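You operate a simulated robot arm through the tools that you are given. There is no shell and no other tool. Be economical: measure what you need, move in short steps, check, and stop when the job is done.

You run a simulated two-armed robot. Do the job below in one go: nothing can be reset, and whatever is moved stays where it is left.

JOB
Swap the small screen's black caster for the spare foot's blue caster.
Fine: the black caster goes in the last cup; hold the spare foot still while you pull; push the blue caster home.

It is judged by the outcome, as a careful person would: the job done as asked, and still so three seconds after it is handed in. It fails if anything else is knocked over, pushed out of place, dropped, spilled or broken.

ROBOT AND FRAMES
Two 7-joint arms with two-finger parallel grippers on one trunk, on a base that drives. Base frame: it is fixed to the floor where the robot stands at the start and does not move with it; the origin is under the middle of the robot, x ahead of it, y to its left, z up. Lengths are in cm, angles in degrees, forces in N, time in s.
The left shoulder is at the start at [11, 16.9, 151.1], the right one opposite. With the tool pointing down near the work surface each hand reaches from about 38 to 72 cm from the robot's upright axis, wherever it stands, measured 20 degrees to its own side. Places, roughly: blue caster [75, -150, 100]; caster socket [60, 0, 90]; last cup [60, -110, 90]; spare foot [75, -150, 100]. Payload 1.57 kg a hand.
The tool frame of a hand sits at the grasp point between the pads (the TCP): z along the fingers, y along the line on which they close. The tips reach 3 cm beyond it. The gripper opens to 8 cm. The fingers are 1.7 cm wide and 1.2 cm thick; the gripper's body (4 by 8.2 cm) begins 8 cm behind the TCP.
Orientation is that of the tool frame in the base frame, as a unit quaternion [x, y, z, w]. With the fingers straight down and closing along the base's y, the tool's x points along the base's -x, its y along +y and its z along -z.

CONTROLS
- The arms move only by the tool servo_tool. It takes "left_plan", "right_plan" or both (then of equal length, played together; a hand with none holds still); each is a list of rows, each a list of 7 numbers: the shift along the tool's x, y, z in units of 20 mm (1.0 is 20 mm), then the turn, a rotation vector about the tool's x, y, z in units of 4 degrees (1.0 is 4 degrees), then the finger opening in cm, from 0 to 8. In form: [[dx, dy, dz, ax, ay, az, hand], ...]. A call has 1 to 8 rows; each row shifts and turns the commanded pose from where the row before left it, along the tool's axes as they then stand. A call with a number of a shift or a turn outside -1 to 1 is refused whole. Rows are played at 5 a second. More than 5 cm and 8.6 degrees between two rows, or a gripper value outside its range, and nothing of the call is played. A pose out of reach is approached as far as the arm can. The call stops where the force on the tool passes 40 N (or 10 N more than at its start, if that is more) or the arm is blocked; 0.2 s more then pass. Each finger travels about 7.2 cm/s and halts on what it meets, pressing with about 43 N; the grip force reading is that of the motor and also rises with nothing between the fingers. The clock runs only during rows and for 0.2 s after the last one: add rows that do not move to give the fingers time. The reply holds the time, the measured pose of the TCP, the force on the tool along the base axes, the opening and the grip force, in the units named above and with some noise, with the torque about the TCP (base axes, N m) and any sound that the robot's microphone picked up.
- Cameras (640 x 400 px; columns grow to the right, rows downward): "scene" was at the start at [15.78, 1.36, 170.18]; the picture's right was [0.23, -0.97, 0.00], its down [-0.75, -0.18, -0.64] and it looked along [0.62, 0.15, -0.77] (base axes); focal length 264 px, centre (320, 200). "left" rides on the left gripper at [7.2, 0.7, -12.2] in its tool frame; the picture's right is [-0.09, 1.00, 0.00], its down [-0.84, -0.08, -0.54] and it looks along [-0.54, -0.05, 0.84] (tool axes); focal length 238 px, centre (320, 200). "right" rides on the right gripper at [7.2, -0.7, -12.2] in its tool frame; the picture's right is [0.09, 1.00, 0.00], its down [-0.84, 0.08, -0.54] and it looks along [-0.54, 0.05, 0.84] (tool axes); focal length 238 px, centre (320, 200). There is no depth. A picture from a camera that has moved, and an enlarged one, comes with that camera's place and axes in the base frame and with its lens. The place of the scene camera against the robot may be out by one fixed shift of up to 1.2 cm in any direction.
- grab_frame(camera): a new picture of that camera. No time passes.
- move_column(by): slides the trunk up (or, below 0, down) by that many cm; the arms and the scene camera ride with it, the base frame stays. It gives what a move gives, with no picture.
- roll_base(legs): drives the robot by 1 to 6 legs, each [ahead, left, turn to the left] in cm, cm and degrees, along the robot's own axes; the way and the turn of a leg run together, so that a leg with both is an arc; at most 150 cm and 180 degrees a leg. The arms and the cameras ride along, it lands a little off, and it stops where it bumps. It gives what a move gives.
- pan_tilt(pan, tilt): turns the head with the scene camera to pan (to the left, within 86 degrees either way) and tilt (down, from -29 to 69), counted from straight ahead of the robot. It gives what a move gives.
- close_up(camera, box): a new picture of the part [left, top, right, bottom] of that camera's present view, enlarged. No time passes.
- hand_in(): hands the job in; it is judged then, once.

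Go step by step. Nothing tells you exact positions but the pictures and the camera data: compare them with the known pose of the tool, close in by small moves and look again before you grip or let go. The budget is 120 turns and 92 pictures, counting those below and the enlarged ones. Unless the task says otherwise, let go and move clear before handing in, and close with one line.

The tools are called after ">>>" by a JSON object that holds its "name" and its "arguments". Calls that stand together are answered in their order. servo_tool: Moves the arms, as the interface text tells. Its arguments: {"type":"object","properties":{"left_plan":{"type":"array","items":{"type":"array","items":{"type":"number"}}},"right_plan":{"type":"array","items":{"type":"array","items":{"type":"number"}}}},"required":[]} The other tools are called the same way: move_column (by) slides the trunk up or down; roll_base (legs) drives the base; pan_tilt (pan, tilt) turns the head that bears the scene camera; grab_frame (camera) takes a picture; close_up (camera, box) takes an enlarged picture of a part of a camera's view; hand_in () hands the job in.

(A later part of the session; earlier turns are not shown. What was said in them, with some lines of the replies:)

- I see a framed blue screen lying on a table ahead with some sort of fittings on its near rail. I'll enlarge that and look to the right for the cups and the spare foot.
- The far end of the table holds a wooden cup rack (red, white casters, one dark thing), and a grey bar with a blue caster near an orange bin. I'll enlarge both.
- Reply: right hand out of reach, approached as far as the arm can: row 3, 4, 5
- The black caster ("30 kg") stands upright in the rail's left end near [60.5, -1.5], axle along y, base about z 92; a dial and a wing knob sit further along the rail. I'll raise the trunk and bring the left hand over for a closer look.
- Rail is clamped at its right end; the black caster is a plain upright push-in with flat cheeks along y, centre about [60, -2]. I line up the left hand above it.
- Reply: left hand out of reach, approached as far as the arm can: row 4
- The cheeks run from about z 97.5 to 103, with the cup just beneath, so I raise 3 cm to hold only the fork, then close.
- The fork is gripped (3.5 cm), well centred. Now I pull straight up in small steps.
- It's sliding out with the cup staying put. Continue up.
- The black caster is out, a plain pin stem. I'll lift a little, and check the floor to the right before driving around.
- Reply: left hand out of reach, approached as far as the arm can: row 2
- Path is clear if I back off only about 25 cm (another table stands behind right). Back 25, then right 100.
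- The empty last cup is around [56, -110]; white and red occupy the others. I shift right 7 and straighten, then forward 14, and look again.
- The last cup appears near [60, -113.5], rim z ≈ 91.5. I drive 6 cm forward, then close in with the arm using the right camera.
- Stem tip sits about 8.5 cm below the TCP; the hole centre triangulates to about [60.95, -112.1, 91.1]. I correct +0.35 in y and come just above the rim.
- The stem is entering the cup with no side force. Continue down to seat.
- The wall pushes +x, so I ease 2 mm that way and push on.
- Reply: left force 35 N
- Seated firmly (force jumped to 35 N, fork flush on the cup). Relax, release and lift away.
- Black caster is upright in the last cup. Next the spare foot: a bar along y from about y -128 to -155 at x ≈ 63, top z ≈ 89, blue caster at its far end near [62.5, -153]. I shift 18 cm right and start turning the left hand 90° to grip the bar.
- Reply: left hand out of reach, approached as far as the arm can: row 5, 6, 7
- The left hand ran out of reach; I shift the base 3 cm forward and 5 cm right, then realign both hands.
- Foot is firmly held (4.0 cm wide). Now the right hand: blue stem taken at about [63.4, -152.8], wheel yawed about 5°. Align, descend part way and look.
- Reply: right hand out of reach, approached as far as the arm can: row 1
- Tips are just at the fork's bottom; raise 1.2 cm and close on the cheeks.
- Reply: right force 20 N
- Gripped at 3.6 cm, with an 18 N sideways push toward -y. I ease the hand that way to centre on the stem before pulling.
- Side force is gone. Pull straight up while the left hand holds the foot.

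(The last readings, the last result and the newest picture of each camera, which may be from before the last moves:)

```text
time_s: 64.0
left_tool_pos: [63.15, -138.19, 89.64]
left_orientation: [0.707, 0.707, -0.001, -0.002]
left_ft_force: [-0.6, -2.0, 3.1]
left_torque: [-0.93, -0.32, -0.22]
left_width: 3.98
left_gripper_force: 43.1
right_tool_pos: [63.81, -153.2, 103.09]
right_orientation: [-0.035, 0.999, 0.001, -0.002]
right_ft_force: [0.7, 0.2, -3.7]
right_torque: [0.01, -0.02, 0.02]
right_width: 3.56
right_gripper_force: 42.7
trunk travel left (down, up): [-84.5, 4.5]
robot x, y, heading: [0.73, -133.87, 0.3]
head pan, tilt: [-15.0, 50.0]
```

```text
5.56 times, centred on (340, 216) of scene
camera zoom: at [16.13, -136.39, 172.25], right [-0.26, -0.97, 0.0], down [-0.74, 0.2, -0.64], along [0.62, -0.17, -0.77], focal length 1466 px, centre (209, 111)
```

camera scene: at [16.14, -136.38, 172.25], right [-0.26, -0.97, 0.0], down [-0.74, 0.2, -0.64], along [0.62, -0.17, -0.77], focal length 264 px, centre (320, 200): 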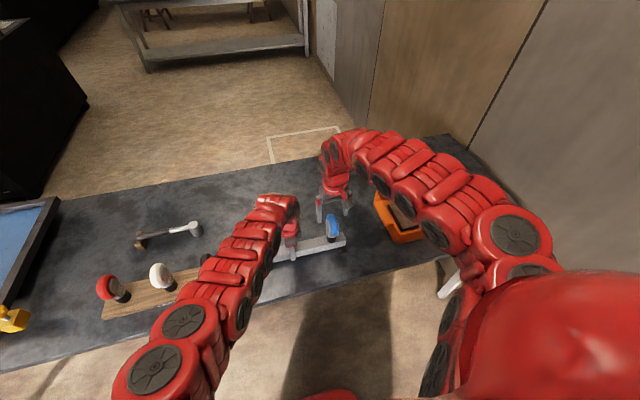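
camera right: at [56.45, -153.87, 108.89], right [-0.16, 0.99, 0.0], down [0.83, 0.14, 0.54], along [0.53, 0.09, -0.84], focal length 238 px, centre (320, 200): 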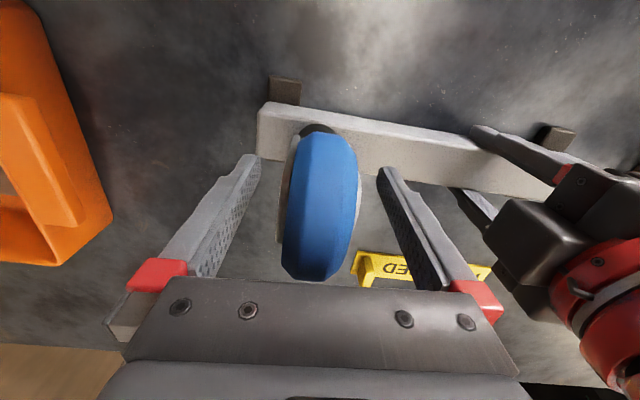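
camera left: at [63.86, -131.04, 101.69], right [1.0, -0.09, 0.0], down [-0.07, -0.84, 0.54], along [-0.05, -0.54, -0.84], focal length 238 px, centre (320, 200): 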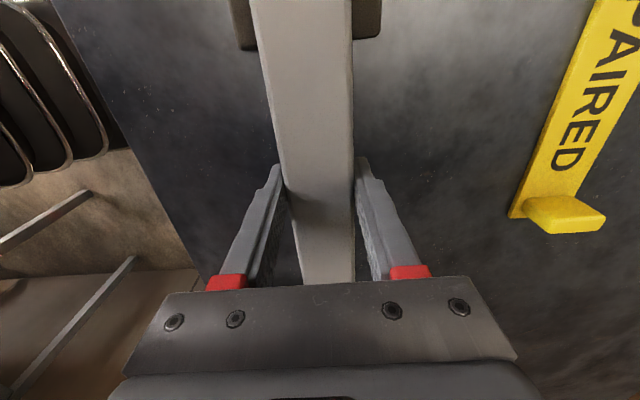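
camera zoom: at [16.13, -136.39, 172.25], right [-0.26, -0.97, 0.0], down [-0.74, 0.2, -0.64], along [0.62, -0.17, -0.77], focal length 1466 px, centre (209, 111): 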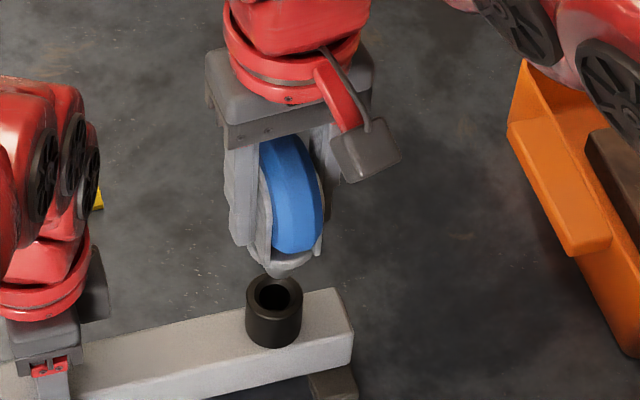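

Blue caster is out and the foot stayed put. Release the foot, raise both hands.

>>> {"name": "servo_tool", "arguments": {"left_plan": [[0, 0, 0, 0, 0, 0, 5], [0, 0, 0, 0, 0, 0, 7], [0, 0, 0, 0, 0, 0, 8], [0, 0, -0.5, 0, 0, 0, 8], [0, 0, -1, 0, 0, 0, 8], [0, 0, -1, 0, 0, 0, 8], [0, 0, -1, 0, 0, 0, 8], [0, 0, -1, 0, 0, 0, 8]]}}

>>> {"name": "move_column", "arguments": {"by": 4.4}}

>>> {"name": "servo_tool", "arguments": {"left_plan": [[0, 0, -1, 0, 0, -1, 8], [0, 0, -0.5, 0, 0, -1, 8], [0, 0, 0, 0, 0, -1, 8], [0, 0, 0, 0, 0, -1, 8], [0, 0, 0, 0, 0, -1, 8], [0, 0, 0, 0, 0, -1, 8], [0, 0, 0, 0, 0, -1, 8], [0, 0, 0, 0, 0, -1, 8]], "right_plan": [[0, 0, -0.5, 0, 0, 0.5, 2], [0, 0, -0.5, 0, 0, 0.5, 2], [0, 0, 0, 0, 0, 0, 2], [0, 0, 0, 0, 0, 0, 2], [0, 0, 0, 0, 0, 0, 2], [0, 0, 0, 0, 0, 0, 2], [0, 0, 0, 0, 0, 0, 2], [0, 0, 0, 0, 0, 0, 2]]}}

>>> {"name": "grab_frame", "arguments": {"camera": "scene"}}

```text
time_s: 65.8
left_tool_pos: [63.08, -138.38, 98.71]
left_orientation: [0.706, 0.708, 0.0, -0.002]
left_ft_force: [0.7, -0.6, 0.5]
left_torque: [0.02, -0.01, 0.01]
left_width: 8.0
left_gripper_force: 0.0
right_tool_pos: [63.78, -153.09, 103.06]
right_orientation: [-0.036, 0.999, 0.001, -0.002]
right_ft_force: [-0.1, -1.2, -2.9]
right_torque: [0.0, -0.01, 0.03]
right_width: 3.54
right_gripper_force: 42.7
trunk travel left (down, up): [-84.5, 4.5]
robot x, y, heading: [0.3, -133.88, 0.1]
head pan, tilt: [-15.0, 50.0]
```

```text
time_s: 66.6
left_tool_pos: [63.1, -138.38, 103.07]
left_orientation: [0.706, 0.708, 0.0, -0.003]
left_ft_force: [0.3, -0.1, 0.4]
left_torque: [-0.02, 0.02, 0.0]
left_width: 7.99
left_gripper_force: 0.2
right_tool_pos: [63.83, -153.12, 107.5]
right_orientation: [-0.036, 0.999, 0.001, -0.002]
right_ft_force: [-0.2, 0.0, -3.5]
right_torque: [-0.02, 0.03, -0.04]
right_width: 3.54
right_gripper_force: 42.1
trunk travel left (down, up): [-88.9, 0.1]
robot x, y, heading: [0.32, -133.99, 0.4]
head pan, tilt: [-15.0, 50.0]
```

```text
time_s: 68.4
left_tool_pos: [63.36, -138.46, 106.19]
left_orientation: [0.483, 0.875, 0.0, -0.003]
left_ft_force: [-0.7, 0.7, -0.6]
left_torque: [0.01, -0.03, -0.01]
left_width: 8.02
left_gripper_force: 0.1
right_tool_pos: [63.86, -153.09, 109.51]
right_orientation: [0.0, 1.0, 0.001, -0.003]
right_ft_force: [-0.2, 0.8, -2.9]
right_torque: [-0.02, -0.02, -0.02]
right_width: 3.52
right_gripper_force: 42.8
trunk travel left (down, up): [-88.9, 0.1]
robot x, y, heading: [0.76, -133.81, 0.0]
head pan, tilt: [-15.0, 50.0]
```

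```text
24 pictures are left
camera scene: at [16.2, -136.39, 176.64], right [-0.26, -0.97, 0.0], down [-0.74, 0.2, -0.64], along [0.62, -0.17, -0.77], focal length 264 px, centre (320, 200)
```

scene: 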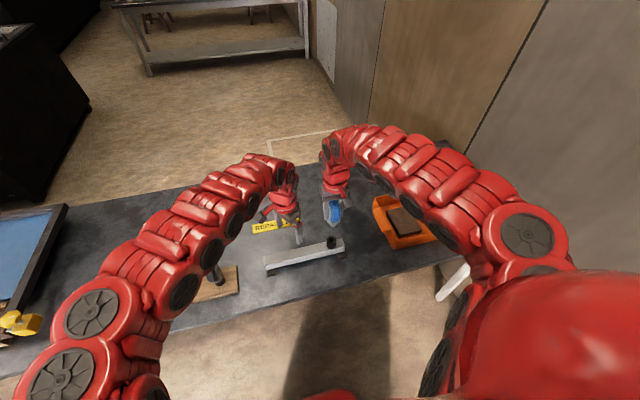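

Drive back diagonally (avoiding the table behind) and then left to face the screen with the right hand.

>>> {"name": "roll_base", "arguments": {"legs": [[-25, 26, 0], [0, 121, 0]]}}

>>> {"name": "grab_frame", "arguments": {"camera": "right"}}

>>> {"name": "pan_tilt", "arguments": {"pan": 0, "tilt": 52}}

>>> {"name": "grab_frame", "arguments": {"camera": "scene"}}

```text
time_s: 76.5
left_tool_pos: [37.35, 7.63, 106.13]
left_orientation: [0.486, 0.874, -0.001, -0.002]
left_ft_force: [0.0, -0.2, 0.4]
left_torque: [0.03, 0.0, 0.05]
left_width: 8.0
left_gripper_force: 0.1
right_tool_pos: [38.03, -7.02, 109.41]
right_orientation: [0.002, 1.0, 0.002, -0.003]
right_ft_force: [0.8, 0.3, -3.3]
right_torque: [0.01, -0.01, 0.03]
right_width: 3.47
right_gripper_force: 42.1
trunk travel left (down, up): [-88.9, 0.1]
robot x, y, heading: [-25.54, 12.63, -0.2]
head pan, tilt: [-15.0, 50.0]
```

```text
23 pictures are left
camera right: at [30.8, -7.75, 121.7], right [-0.09, 1.0, 0.0], down [0.84, 0.07, 0.54], along [0.54, 0.05, -0.84], focal length 238 px, centre (320, 200)
```

right: 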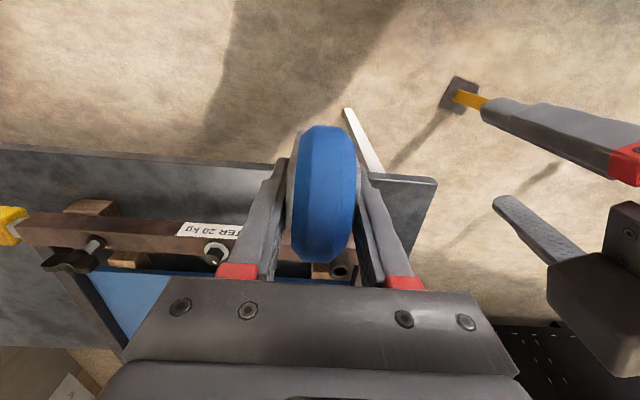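

```text
time_s: 77.2
left_tool_pos: [37.44, 7.66, 106.12]
left_orientation: [0.487, 0.874, -0.001, -0.002]
left_ft_force: [0.0, -0.1, 0.4]
left_torque: [0.01, -0.01, 0.02]
left_width: 7.99
left_gripper_force: 0.1
right_tool_pos: [37.89, -6.98, 109.65]
right_orientation: [0.002, 1.0, 0.0, -0.003]
right_ft_force: [0.3, 0.2, -2.4]
right_torque: [-0.02, -0.01, 0.0]
right_width: 3.49
right_gripper_force: 42.3
trunk travel left (down, up): [-88.9, 0.1]
robot x, y, heading: [-25.43, 12.63, -0.3]
head pan, tilt: [0.0, 52.0]
```

```text
22 pictures are left
camera scene: at [-9.51, 12.02, 176.38], right [0.0, -1.0, 0.0], down [-0.79, 0.0, -0.62], along [0.62, 0.0, -0.79], focal length 264 px, centre (320, 200)
```

scene: 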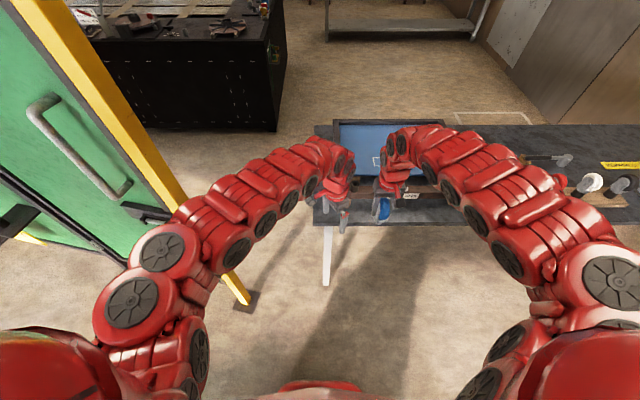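

Clear approach. First move the left hand aside (+y), then drive forward 22 cm.

>>> {"name": "servo_tool", "arguments": {"left_plan": [[0.85, 0.53, 0, 0, 0, 0, 8], [0.85, 0.53, 0, 0, 0, 0, 8], [0.85, 0.53, 0, 0, 0, 0, 8], [0.85, 0.53, 0, 0, 0, 0, 8], [0.85, 0.53, 0, 0, 0, 0, 8], [0.85, 0.53, 0, 0, 0, 0, 8], [0, 0, 0, 0, 0, 0, 8]]}}

>>> {"name": "roll_base", "arguments": {"legs": [[21, 2, 0.2]]}}

>>> {"name": "grab_frame", "arguments": {"camera": "scene"}}

>>> {"name": "grab_frame", "arguments": {"camera": "left"}}

```text
time_s: 78.8
left_tool_pos: [37.42, 19.64, 106.02]
left_orientation: [0.486, 0.874, -0.001, -0.002]
left_ft_force: [-0.3, -1.2, 0.3]
left_torque: [0.0, -0.01, 0.02]
left_width: 8.01
left_gripper_force: 0.1
right_tool_pos: [37.99, -7.05, 109.62]
right_orientation: [0.002, 1.0, 0.001, -0.002]
right_ft_force: [0.7, 0.1, -3.4]
right_torque: [-0.01, 0.02, -0.01]
right_width: 3.47
right_gripper_force: 41.7
trunk travel left (down, up): [-88.9, 0.1]
robot x, y, heading: [-25.36, 11.85, -0.3]
head pan, tilt: [0.0, 52.0]
```

```text
time_s: 80.5
left_tool_pos: [58.64, 22.25, 106.17]
left_orientation: [0.482, 0.876, 0.001, -0.003]
left_ft_force: [0.2, 0.7, -0.2]
left_torque: [-0.05, -0.02, 0.01]
left_width: 8.02
left_gripper_force: 0.0
right_tool_pos: [59.35, -4.6, 109.59]
right_orientation: [-0.002, 1.0, 0.001, -0.002]
right_ft_force: [-0.8, 0.3, -3.8]
right_torque: [0.04, -0.05, 0.03]
right_width: 3.47
right_gripper_force: 41.9
trunk travel left (down, up): [-88.9, 0.1]
robot x, y, heading: [-4.12, 14.15, 0.3]
head pan, tilt: [0.0, 52.0]
```

```text
21 pictures are left
camera scene: at [11.66, 14.06, 176.41], right [0.0, -1.0, 0.0], down [-0.79, 0.0, -0.62], along [0.62, 0.0, -0.79], focal length 264 px, centre (320, 200)
```

scene: 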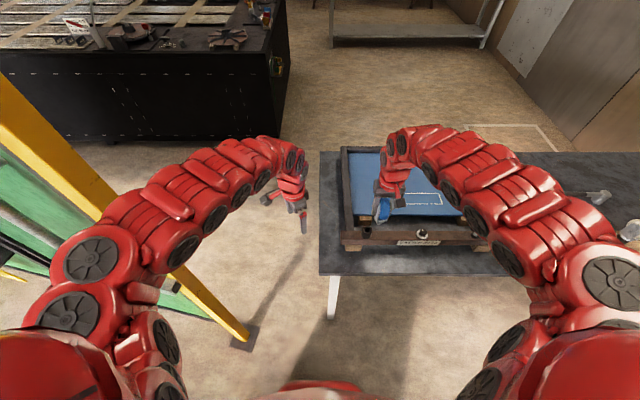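

```text
20 pictures are left
camera left: at [55.44, 28.57, 118.21], right [0.89, 0.45, 0.0], down [0.38, -0.75, 0.54], along [0.24, -0.48, -0.84], focal length 238 px, centre (320, 200)
```

left: 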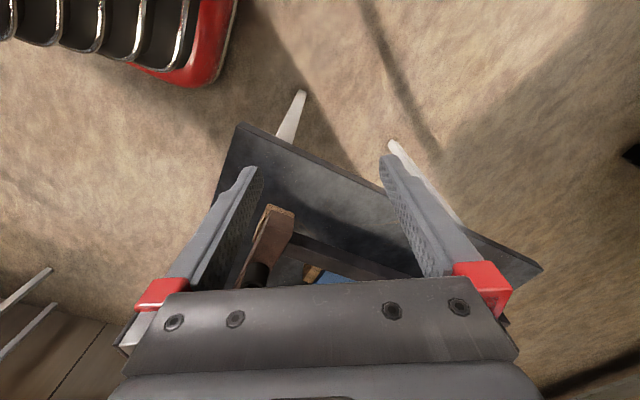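

The right hand is nearly over the socket. I bring it to [60.25, -1.95], down to TCP z ≈ 105.5, and move the left hand in as a viewing camera.

>>> {"name": "servo_tool", "arguments": {"left_plan": [[-0.77, -0.47, 0, 0, 0, 0, 8], [-0.77, -0.47, 0, 0, 0, 0, 8], [-0.77, -0.47, 0, 0, 0, 0, 8], [-0.77, -0.47, 0, 0, 0, 0, 8], [-0.77, -0.47, 0, 0, 0, 0, 8], [0, 0, 0, 0, 0, 0, 8]], "right_plan": [[-0.23, 0.66, 0.5, 0, 0, 0, 2], [-0.22, 0.66, 0.5, 0, 0, 0, 2], [0, 0, 0.5, 0, 0, 0, 2], [0, 0, 0.5, 0, 0, 0, 2], [0, 0, 0, 0, 0, 0, 2], [0, 0, 0, 0, 0, 0, 2]]}}

>>> {"name": "grab_frame", "arguments": {"camera": "left"}}

>>> {"name": "close_up", "arguments": {"camera": "scene", "box": [330, 180, 430, 260]}}

```text
time_s: 81.9
left_tool_pos: [58.75, 12.99, 105.81]
left_orientation: [0.483, 0.876, 0.0, -0.003]
left_ft_force: [-1.0, 0.3, 0.1]
left_torque: [-0.01, 0.01, -0.04]
left_width: 8.0
left_gripper_force: 0.1
right_tool_pos: [60.43, -1.74, 105.42]
right_orientation: [-0.003, 1.0, 0.0, -0.003]
right_ft_force: [0.7, 0.9, -3.6]
right_torque: [-0.01, 0.0, -0.03]
right_width: 3.45
right_gripper_force: 42.3
trunk travel left (down, up): [-88.9, 0.1]
robot x, y, heading: [-3.8, 14.57, 0.0]
head pan, tilt: [0.0, 52.0]
```

```text
19 pictures are left
camera left: at [55.62, 19.4, 117.92], right [0.89, 0.45, 0.0], down [0.38, -0.75, 0.54], along [0.24, -0.48, -0.84], focal length 238 px, centre (320, 200)
```

left: 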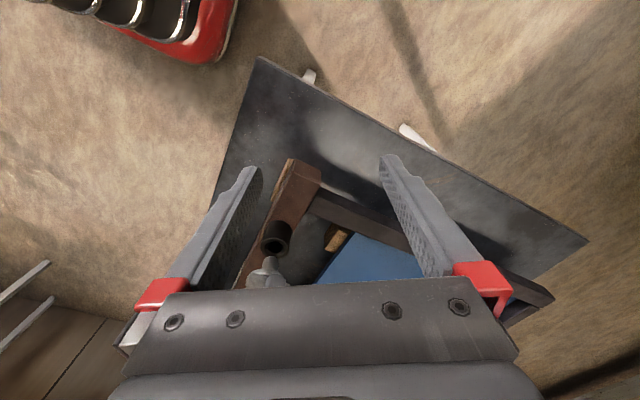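

```text
5.00 times, centred on (380, 220) of scene
camera zoom: at [11.96, 14.11, 176.37], right [0.0, -1.0, 0.0], down [-0.79, 0.0, -0.62], along [0.62, 0.0, -0.79], focal length 1320 px, centre (20, 100)
```

zoom: 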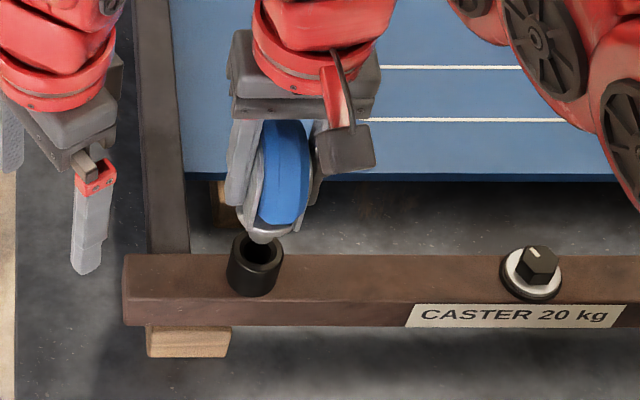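

>>> {"name": "close_up", "arguments": {"camera": "left", "box": [230, 215, 330, 290]}}

```text
5.33 times, centred on (280, 252) of left
camera zoom: at [55.62, 19.4, 117.92], right [0.89, 0.45, 0.0], down [0.38, -0.75, 0.54], along [0.24, -0.48, -0.84], focal length 1271 px, centre (533, -80)
```

zoom: 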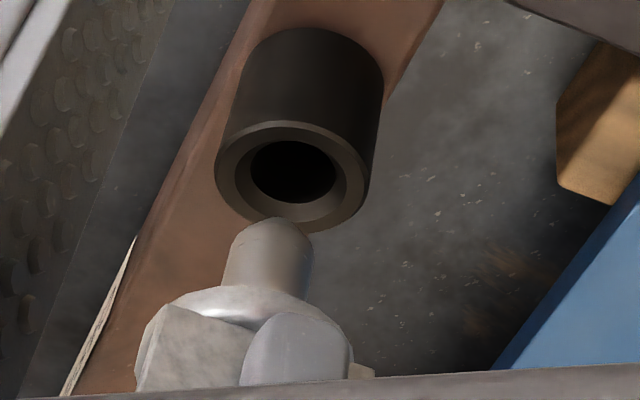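

The left view is excellent: the stem needs only ~1.5 mm in +x. Correct and lower until the tip enters the rim.

>>> {"name": "servo_tool", "arguments": {"right_plan": [[-0.07, -0.03, 0.3, 0, 0, 0, 2], [0, 0, 0.3, 0, 0, 0, 2], [0, 0, 0.3, 0, 0, 0, 2], [0, 0, 0.3, 0, 0, 0, 2], [0, 0, 0, 0, 0, 0, 2]]}}

>>> {"name": "close_up", "arguments": {"camera": "left", "box": [230, 215, 330, 290]}}

```text
time_s: 83.1
left_tool_pos: [58.84, 12.88, 105.85]
left_orientation: [0.482, 0.876, 0.0, -0.002]
left_ft_force: [0.0, -0.3, 0.7]
left_torque: [-0.03, 0.0, 0.01]
left_width: 8.0
left_gripper_force: 0.0
right_tool_pos: [60.47, -1.95, 103.16]
right_orientation: [-0.002, 1.0, 0.0, -0.002]
right_ft_force: [-0.8, 0.0, -3.6]
right_torque: [-0.01, -0.01, 0.01]
right_width: 3.46
right_gripper_force: 42.0
trunk travel left (down, up): [-88.9, 0.1]
robot x, y, heading: [-4.01, 14.39, 0.1]
head pan, tilt: [0.0, 52.0]
```

```text
5.33 times, centred on (280, 252) of left
camera zoom: at [55.59, 19.39, 117.93], right [0.89, 0.45, 0.0], down [0.38, -0.75, 0.54], along [0.24, -0.48, -0.84], focal length 1271 px, centre (533, -80)
```

zoom: 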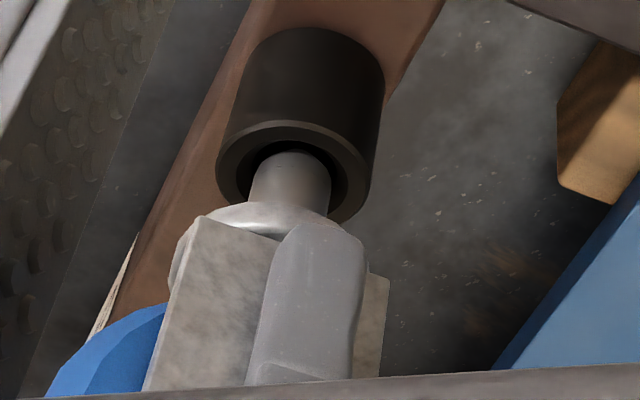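

The tip is centred in the hole. Keep lowering.

>>> {"name": "servo_tool", "arguments": {"right_plan": [[0, 0, 0.2, 0, 0, 0, 2], [0, 0, 0.2, 0, 0, 0, 2], [0, 0, 0.2, 0, 0, 0, 2], [0, 0, 0, 0, 0, 0, 2]]}}

>>> {"name": "close_up", "arguments": {"camera": "left", "box": [230, 215, 330, 290]}}

```text
time_s: 84.1
left_tool_pos: [58.74, 13.02, 105.89]
left_orientation: [0.482, 0.876, -0.001, -0.002]
left_ft_force: [0.3, -0.4, 0.0]
left_torque: [0.04, 0.02, -0.06]
left_width: 8.01
left_gripper_force: 0.0
right_tool_pos: [60.46, -1.93, 102.04]
right_orientation: [-0.002, 1.0, 0.0, -0.002]
right_ft_force: [0.1, -0.5, -3.4]
right_torque: [-0.03, -0.02, 0.02]
right_width: 3.47
right_gripper_force: 42.2
trunk travel left (down, up): [-88.9, 0.1]
robot x, y, heading: [-3.84, 14.44, 0.3]
head pan, tilt: [0.0, 52.0]
```

```text
5.33 times, centred on (280, 252) of left
camera zoom: at [55.6, 19.39, 117.92], right [0.89, 0.45, 0.0], down [0.38, -0.75, 0.54], along [0.24, -0.48, -0.84], focal length 1271 px, centre (533, -80)
```

zoom: 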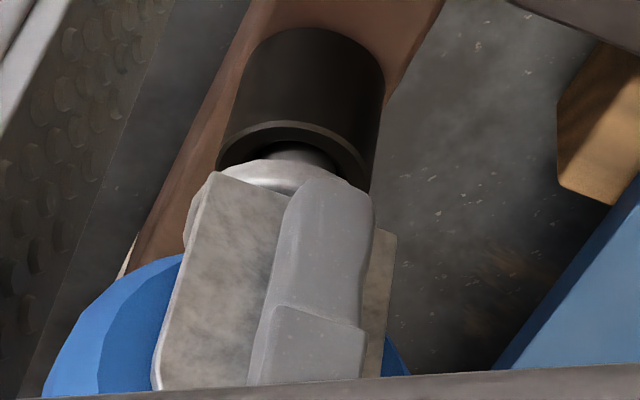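

>>> {"name": "servo_tool", "arguments": {"right_plan": [[0, 0, 0.15, 0, 0, 0, 2], [0, 0, 0.15, 0, 0, 0, 2], [0, 0, 0.15, 0, 0, 0, 2], [0, 0, 0.1, 0, 0, 0, 2], [0, 0, 0.1, 0, 0, 0, 2], [0, 0, 0, 0, 0, 0, 2]]}}

>>> {"name": "close_up", "arguments": {"camera": "left", "box": [230, 215, 330, 290]}}

```text
time_s: 85.5
left_tool_pos: [58.8, 12.89, 105.79]
left_orientation: [0.483, 0.876, 0.0, -0.003]
left_ft_force: [-0.8, 0.2, 0.3]
left_torque: [0.0, 0.02, -0.02]
left_width: 7.99
left_gripper_force: 0.1
right_tool_pos: [60.53, -1.91, 100.69]
right_orientation: [-0.003, 1.0, 0.0, -0.003]
right_ft_force: [-0.8, 0.6, -1.0]
right_torque: [0.09, 0.06, -0.01]
right_width: 3.44
right_gripper_force: 42.0
trunk travel left (down, up): [-88.9, 0.1]
robot x, y, heading: [-4.04, 14.51, 0.3]
head pan, tilt: [0.0, 52.0]
```

```text
5.33 times, centred on (280, 252) of left
camera zoom: at [55.57, 19.4, 117.95], right [0.89, 0.45, 0.0], down [0.38, -0.75, 0.54], along [0.24, -0.48, -0.84], focal length 1271 px, centre (533, -80)
```

zoom: 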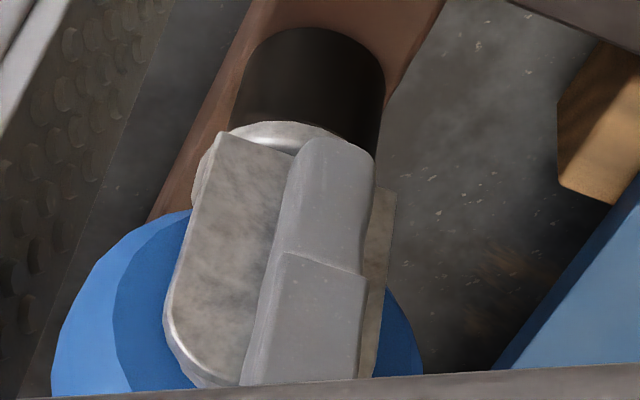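

Nearly flush; now push it home.

>>> {"name": "servo_tool", "arguments": {"right_plan": [[0, 0, 0.08, 0, 0, 0, 2], [0, 0, 0.08, 0, 0, 0, 2], [0, 0, 0.08, 0, 0, 0, 2], [0, 0, 0, 0, 0, 0, 2]]}}

```text
time_s: 86.5
left_tool_pos: [58.48, 13.12, 106.13]
left_orientation: [0.483, 0.875, 0.0, 0.0]
left_ft_force: [0.5, 0.3, -0.4]
left_torque: [0.0, 0.0, 0.0]
left_width: 7.99
left_gripper_force: 0.0
right_tool_pos: [60.32, -1.92, 100.62]
right_orientation: [-0.001, 1.0, -0.002, 0.001]
right_ft_force: [-6.9, 1.3, 27.5]
right_torque: [0.05, 0.67, 0.0]
right_width: 3.47
right_gripper_force: 42.2
trunk travel left (down, up): [-88.9, 0.1]
robot x, y, heading: [-3.87, 14.51, 0.3]
head pan, tilt: [0.0, 52.0]
stopped in row 4 (right hand): the force on the tool passed its limit at 42 N (the readings are from after the stop); the commanded pose is now the measured one
```

It bottomed with a 42 N push. Check flushness, then release.

>>> {"name": "close_up", "arguments": {"camera": "left", "box": [230, 215, 330, 290]}}

>>> {"name": "servo_tool", "arguments": {"right_plan": [[0, 0, 0, 0, 0, 0, 2.5], [0, 0, 0, 0, 0, 0, 4], [0, 0, 0, 0, 0, 0, 6], [0, 0, 0, 0, 0, 0, 7], [0, 0, 0, 0, 0, 0, 7]]}}

>>> {"name": "servo_tool", "arguments": {"right_plan": [[0, 0, -0.5, 0, 0, 0, 7], [0, 0, -1, 0, 0, 0, 7], [0, 0, -1, 0, 0, 0, 7], [0, 0, -1, 0, 0, 0, 7], [0, 0, -1, 0, 0, 0, 7], [0, 0, 0, 0, 0, 0, 7]]}}

>>> {"name": "close_up", "arguments": {"camera": "left", "box": [230, 205, 330, 290]}}

```text
5.33 times, centred on (280, 252) of left
camera zoom: at [55.15, 19.49, 118.19], right [0.89, 0.45, 0.0], down [0.38, -0.75, 0.54], along [0.25, -0.48, -0.84], focal length 1271 px, centre (533, -80)
```

zoom: 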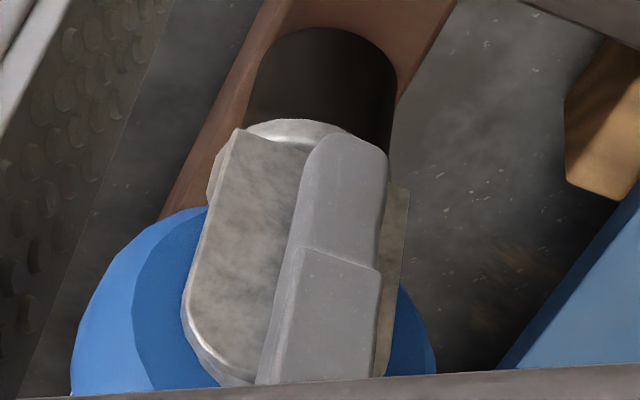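

```text
time_s: 87.7
left_tool_pos: [58.69, 12.95, 105.93]
left_orientation: [0.483, 0.876, 0.0, -0.001]
left_ft_force: [-0.4, 0.6, 0.0]
left_torque: [-0.01, 0.0, 0.01]
left_width: 8.01
left_gripper_force: 0.1
right_tool_pos: [60.57, -1.99, 100.28]
right_orientation: [-0.002, 1.0, -0.001, 0.001]
right_ft_force: [0.6, -1.1, -0.7]
right_torque: [-0.01, 0.02, 0.01]
right_width: 7.01
right_gripper_force: 0.0
trunk travel left (down, up): [-88.9, 0.1]
robot x, y, heading: [-3.69, 14.1, 0.3]
head pan, tilt: [0.0, 52.0]
```

```text
time_s: 89.1
left_tool_pos: [58.74, 13.05, 105.79]
left_orientation: [0.483, 0.876, 0.0, -0.003]
left_ft_force: [0.1, -0.2, 0.0]
left_torque: [-0.03, 0.01, 0.01]
left_width: 8.0
left_gripper_force: 0.0
right_tool_pos: [60.81, -1.7, 109.27]
right_orientation: [0.0, 1.0, -0.001, 0.0]
right_ft_force: [0.4, 0.1, 0.7]
right_torque: [-0.02, 0.0, -0.01]
right_width: 7.03
right_gripper_force: 0.0
trunk travel left (down, up): [-88.9, 0.1]
robot x, y, heading: [-3.97, 14.91, 0.1]
head pan, tilt: [0.0, 52.0]
```

```text
4.71 times, centred on (280, 248) of left
camera zoom: at [55.63, 19.48, 117.9], right [0.89, 0.45, 0.0], down [0.38, -0.75, 0.54], along [0.24, -0.48, -0.84], focal length 1122 px, centre (508, -24)
```

zoom: 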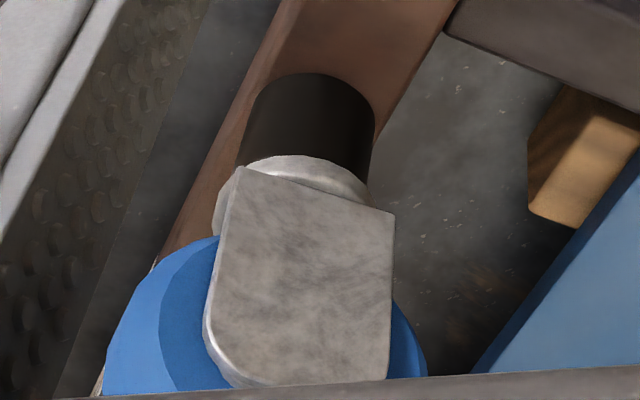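

Looks seated. I'll retreat both hands and check from the scene camera that the fork sits flush, plus a wider check.

>>> {"name": "roll_base", "arguments": {"legs": [[-22, 0, 0]]}}

>>> {"name": "grab_frame", "arguments": {"camera": "scene"}}

```text
time_s: 90.8
left_tool_pos: [36.96, 12.99, 105.86]
left_orientation: [0.482, 0.876, -0.001, -0.002]
left_ft_force: [-0.5, -0.5, 0.5]
left_torque: [0.04, -0.01, 0.01]
left_width: 8.02
left_gripper_force: 0.1
right_tool_pos: [38.92, -1.81, 109.2]
right_orientation: [-0.004, 1.0, 0.0, -0.002]
right_ft_force: [-0.6, 0.9, 0.1]
right_torque: [0.0, 0.05, 0.02]
right_width: 7.04
right_gripper_force: 0.1
trunk travel left (down, up): [-88.9, 0.1]
robot x, y, heading: [-26.18, 14.05, 0.6]
head pan, tilt: [0.0, 52.0]
```

```text
11 pictures are left
camera scene: at [-9.89, 14.02, 176.35], right [0.01, -1.0, 0.0], down [-0.79, -0.01, -0.61], along [0.61, 0.0, -0.79], focal length 264 px, centre (320, 200)
```

scene: 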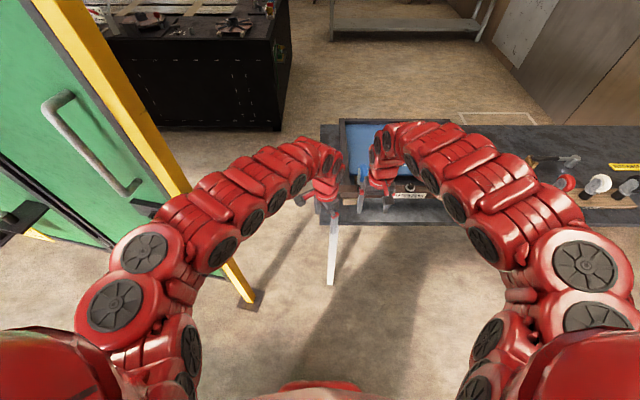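

>>> {"name": "close_up", "arguments": {"camera": "right", "box": [260, 170, 400, 285]}}

>>> {"name": "close_up", "arguments": {"camera": "scene", "box": [540, 130, 640, 215]}}

```text
3.48 times, centred on (330, 228) of right
camera zoom: at [31.73, -2.6, 121.3], right [-0.1, 1.0, 0.0], down [0.84, 0.08, 0.54], along [0.54, 0.05, -0.84], focal length 829 px, centre (285, 104)
```

zoom: 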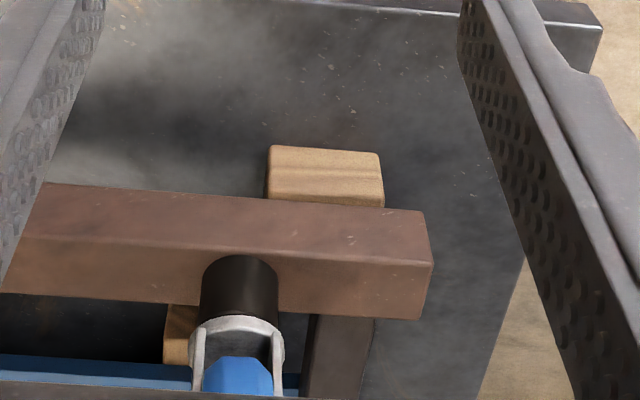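

```text
4.71 times, centred on (590, 172) of scene
camera zoom: at [-9.89, 14.02, 176.35], right [0.01, -1.0, 0.0], down [-0.79, -0.01, -0.61], along [0.61, 0.0, -0.79], focal length 1242 px, centre (-951, 329)
```

zoom: 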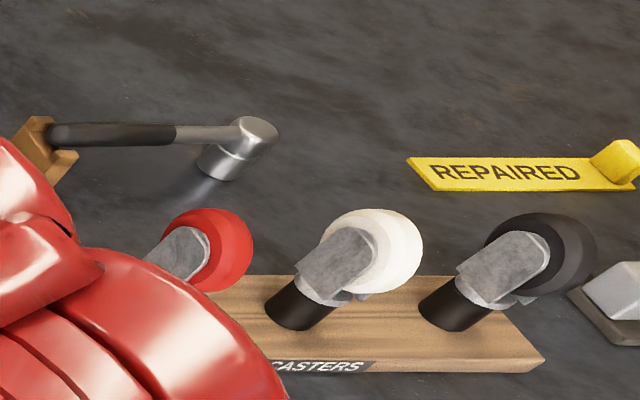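

The blue caster stands upright and flush in the rail socket, the black one sits in the last cup, and everything else is where it was. Handing in.

>>> {"name": "hand_in", "arguments": {}}

```text
The job is handed in.
```

The casters are swapped. The black one is in the last cup, the spare foot was held still while I pulled, and the blue caster is pushed home in the screen's socket. I've handed the job in.
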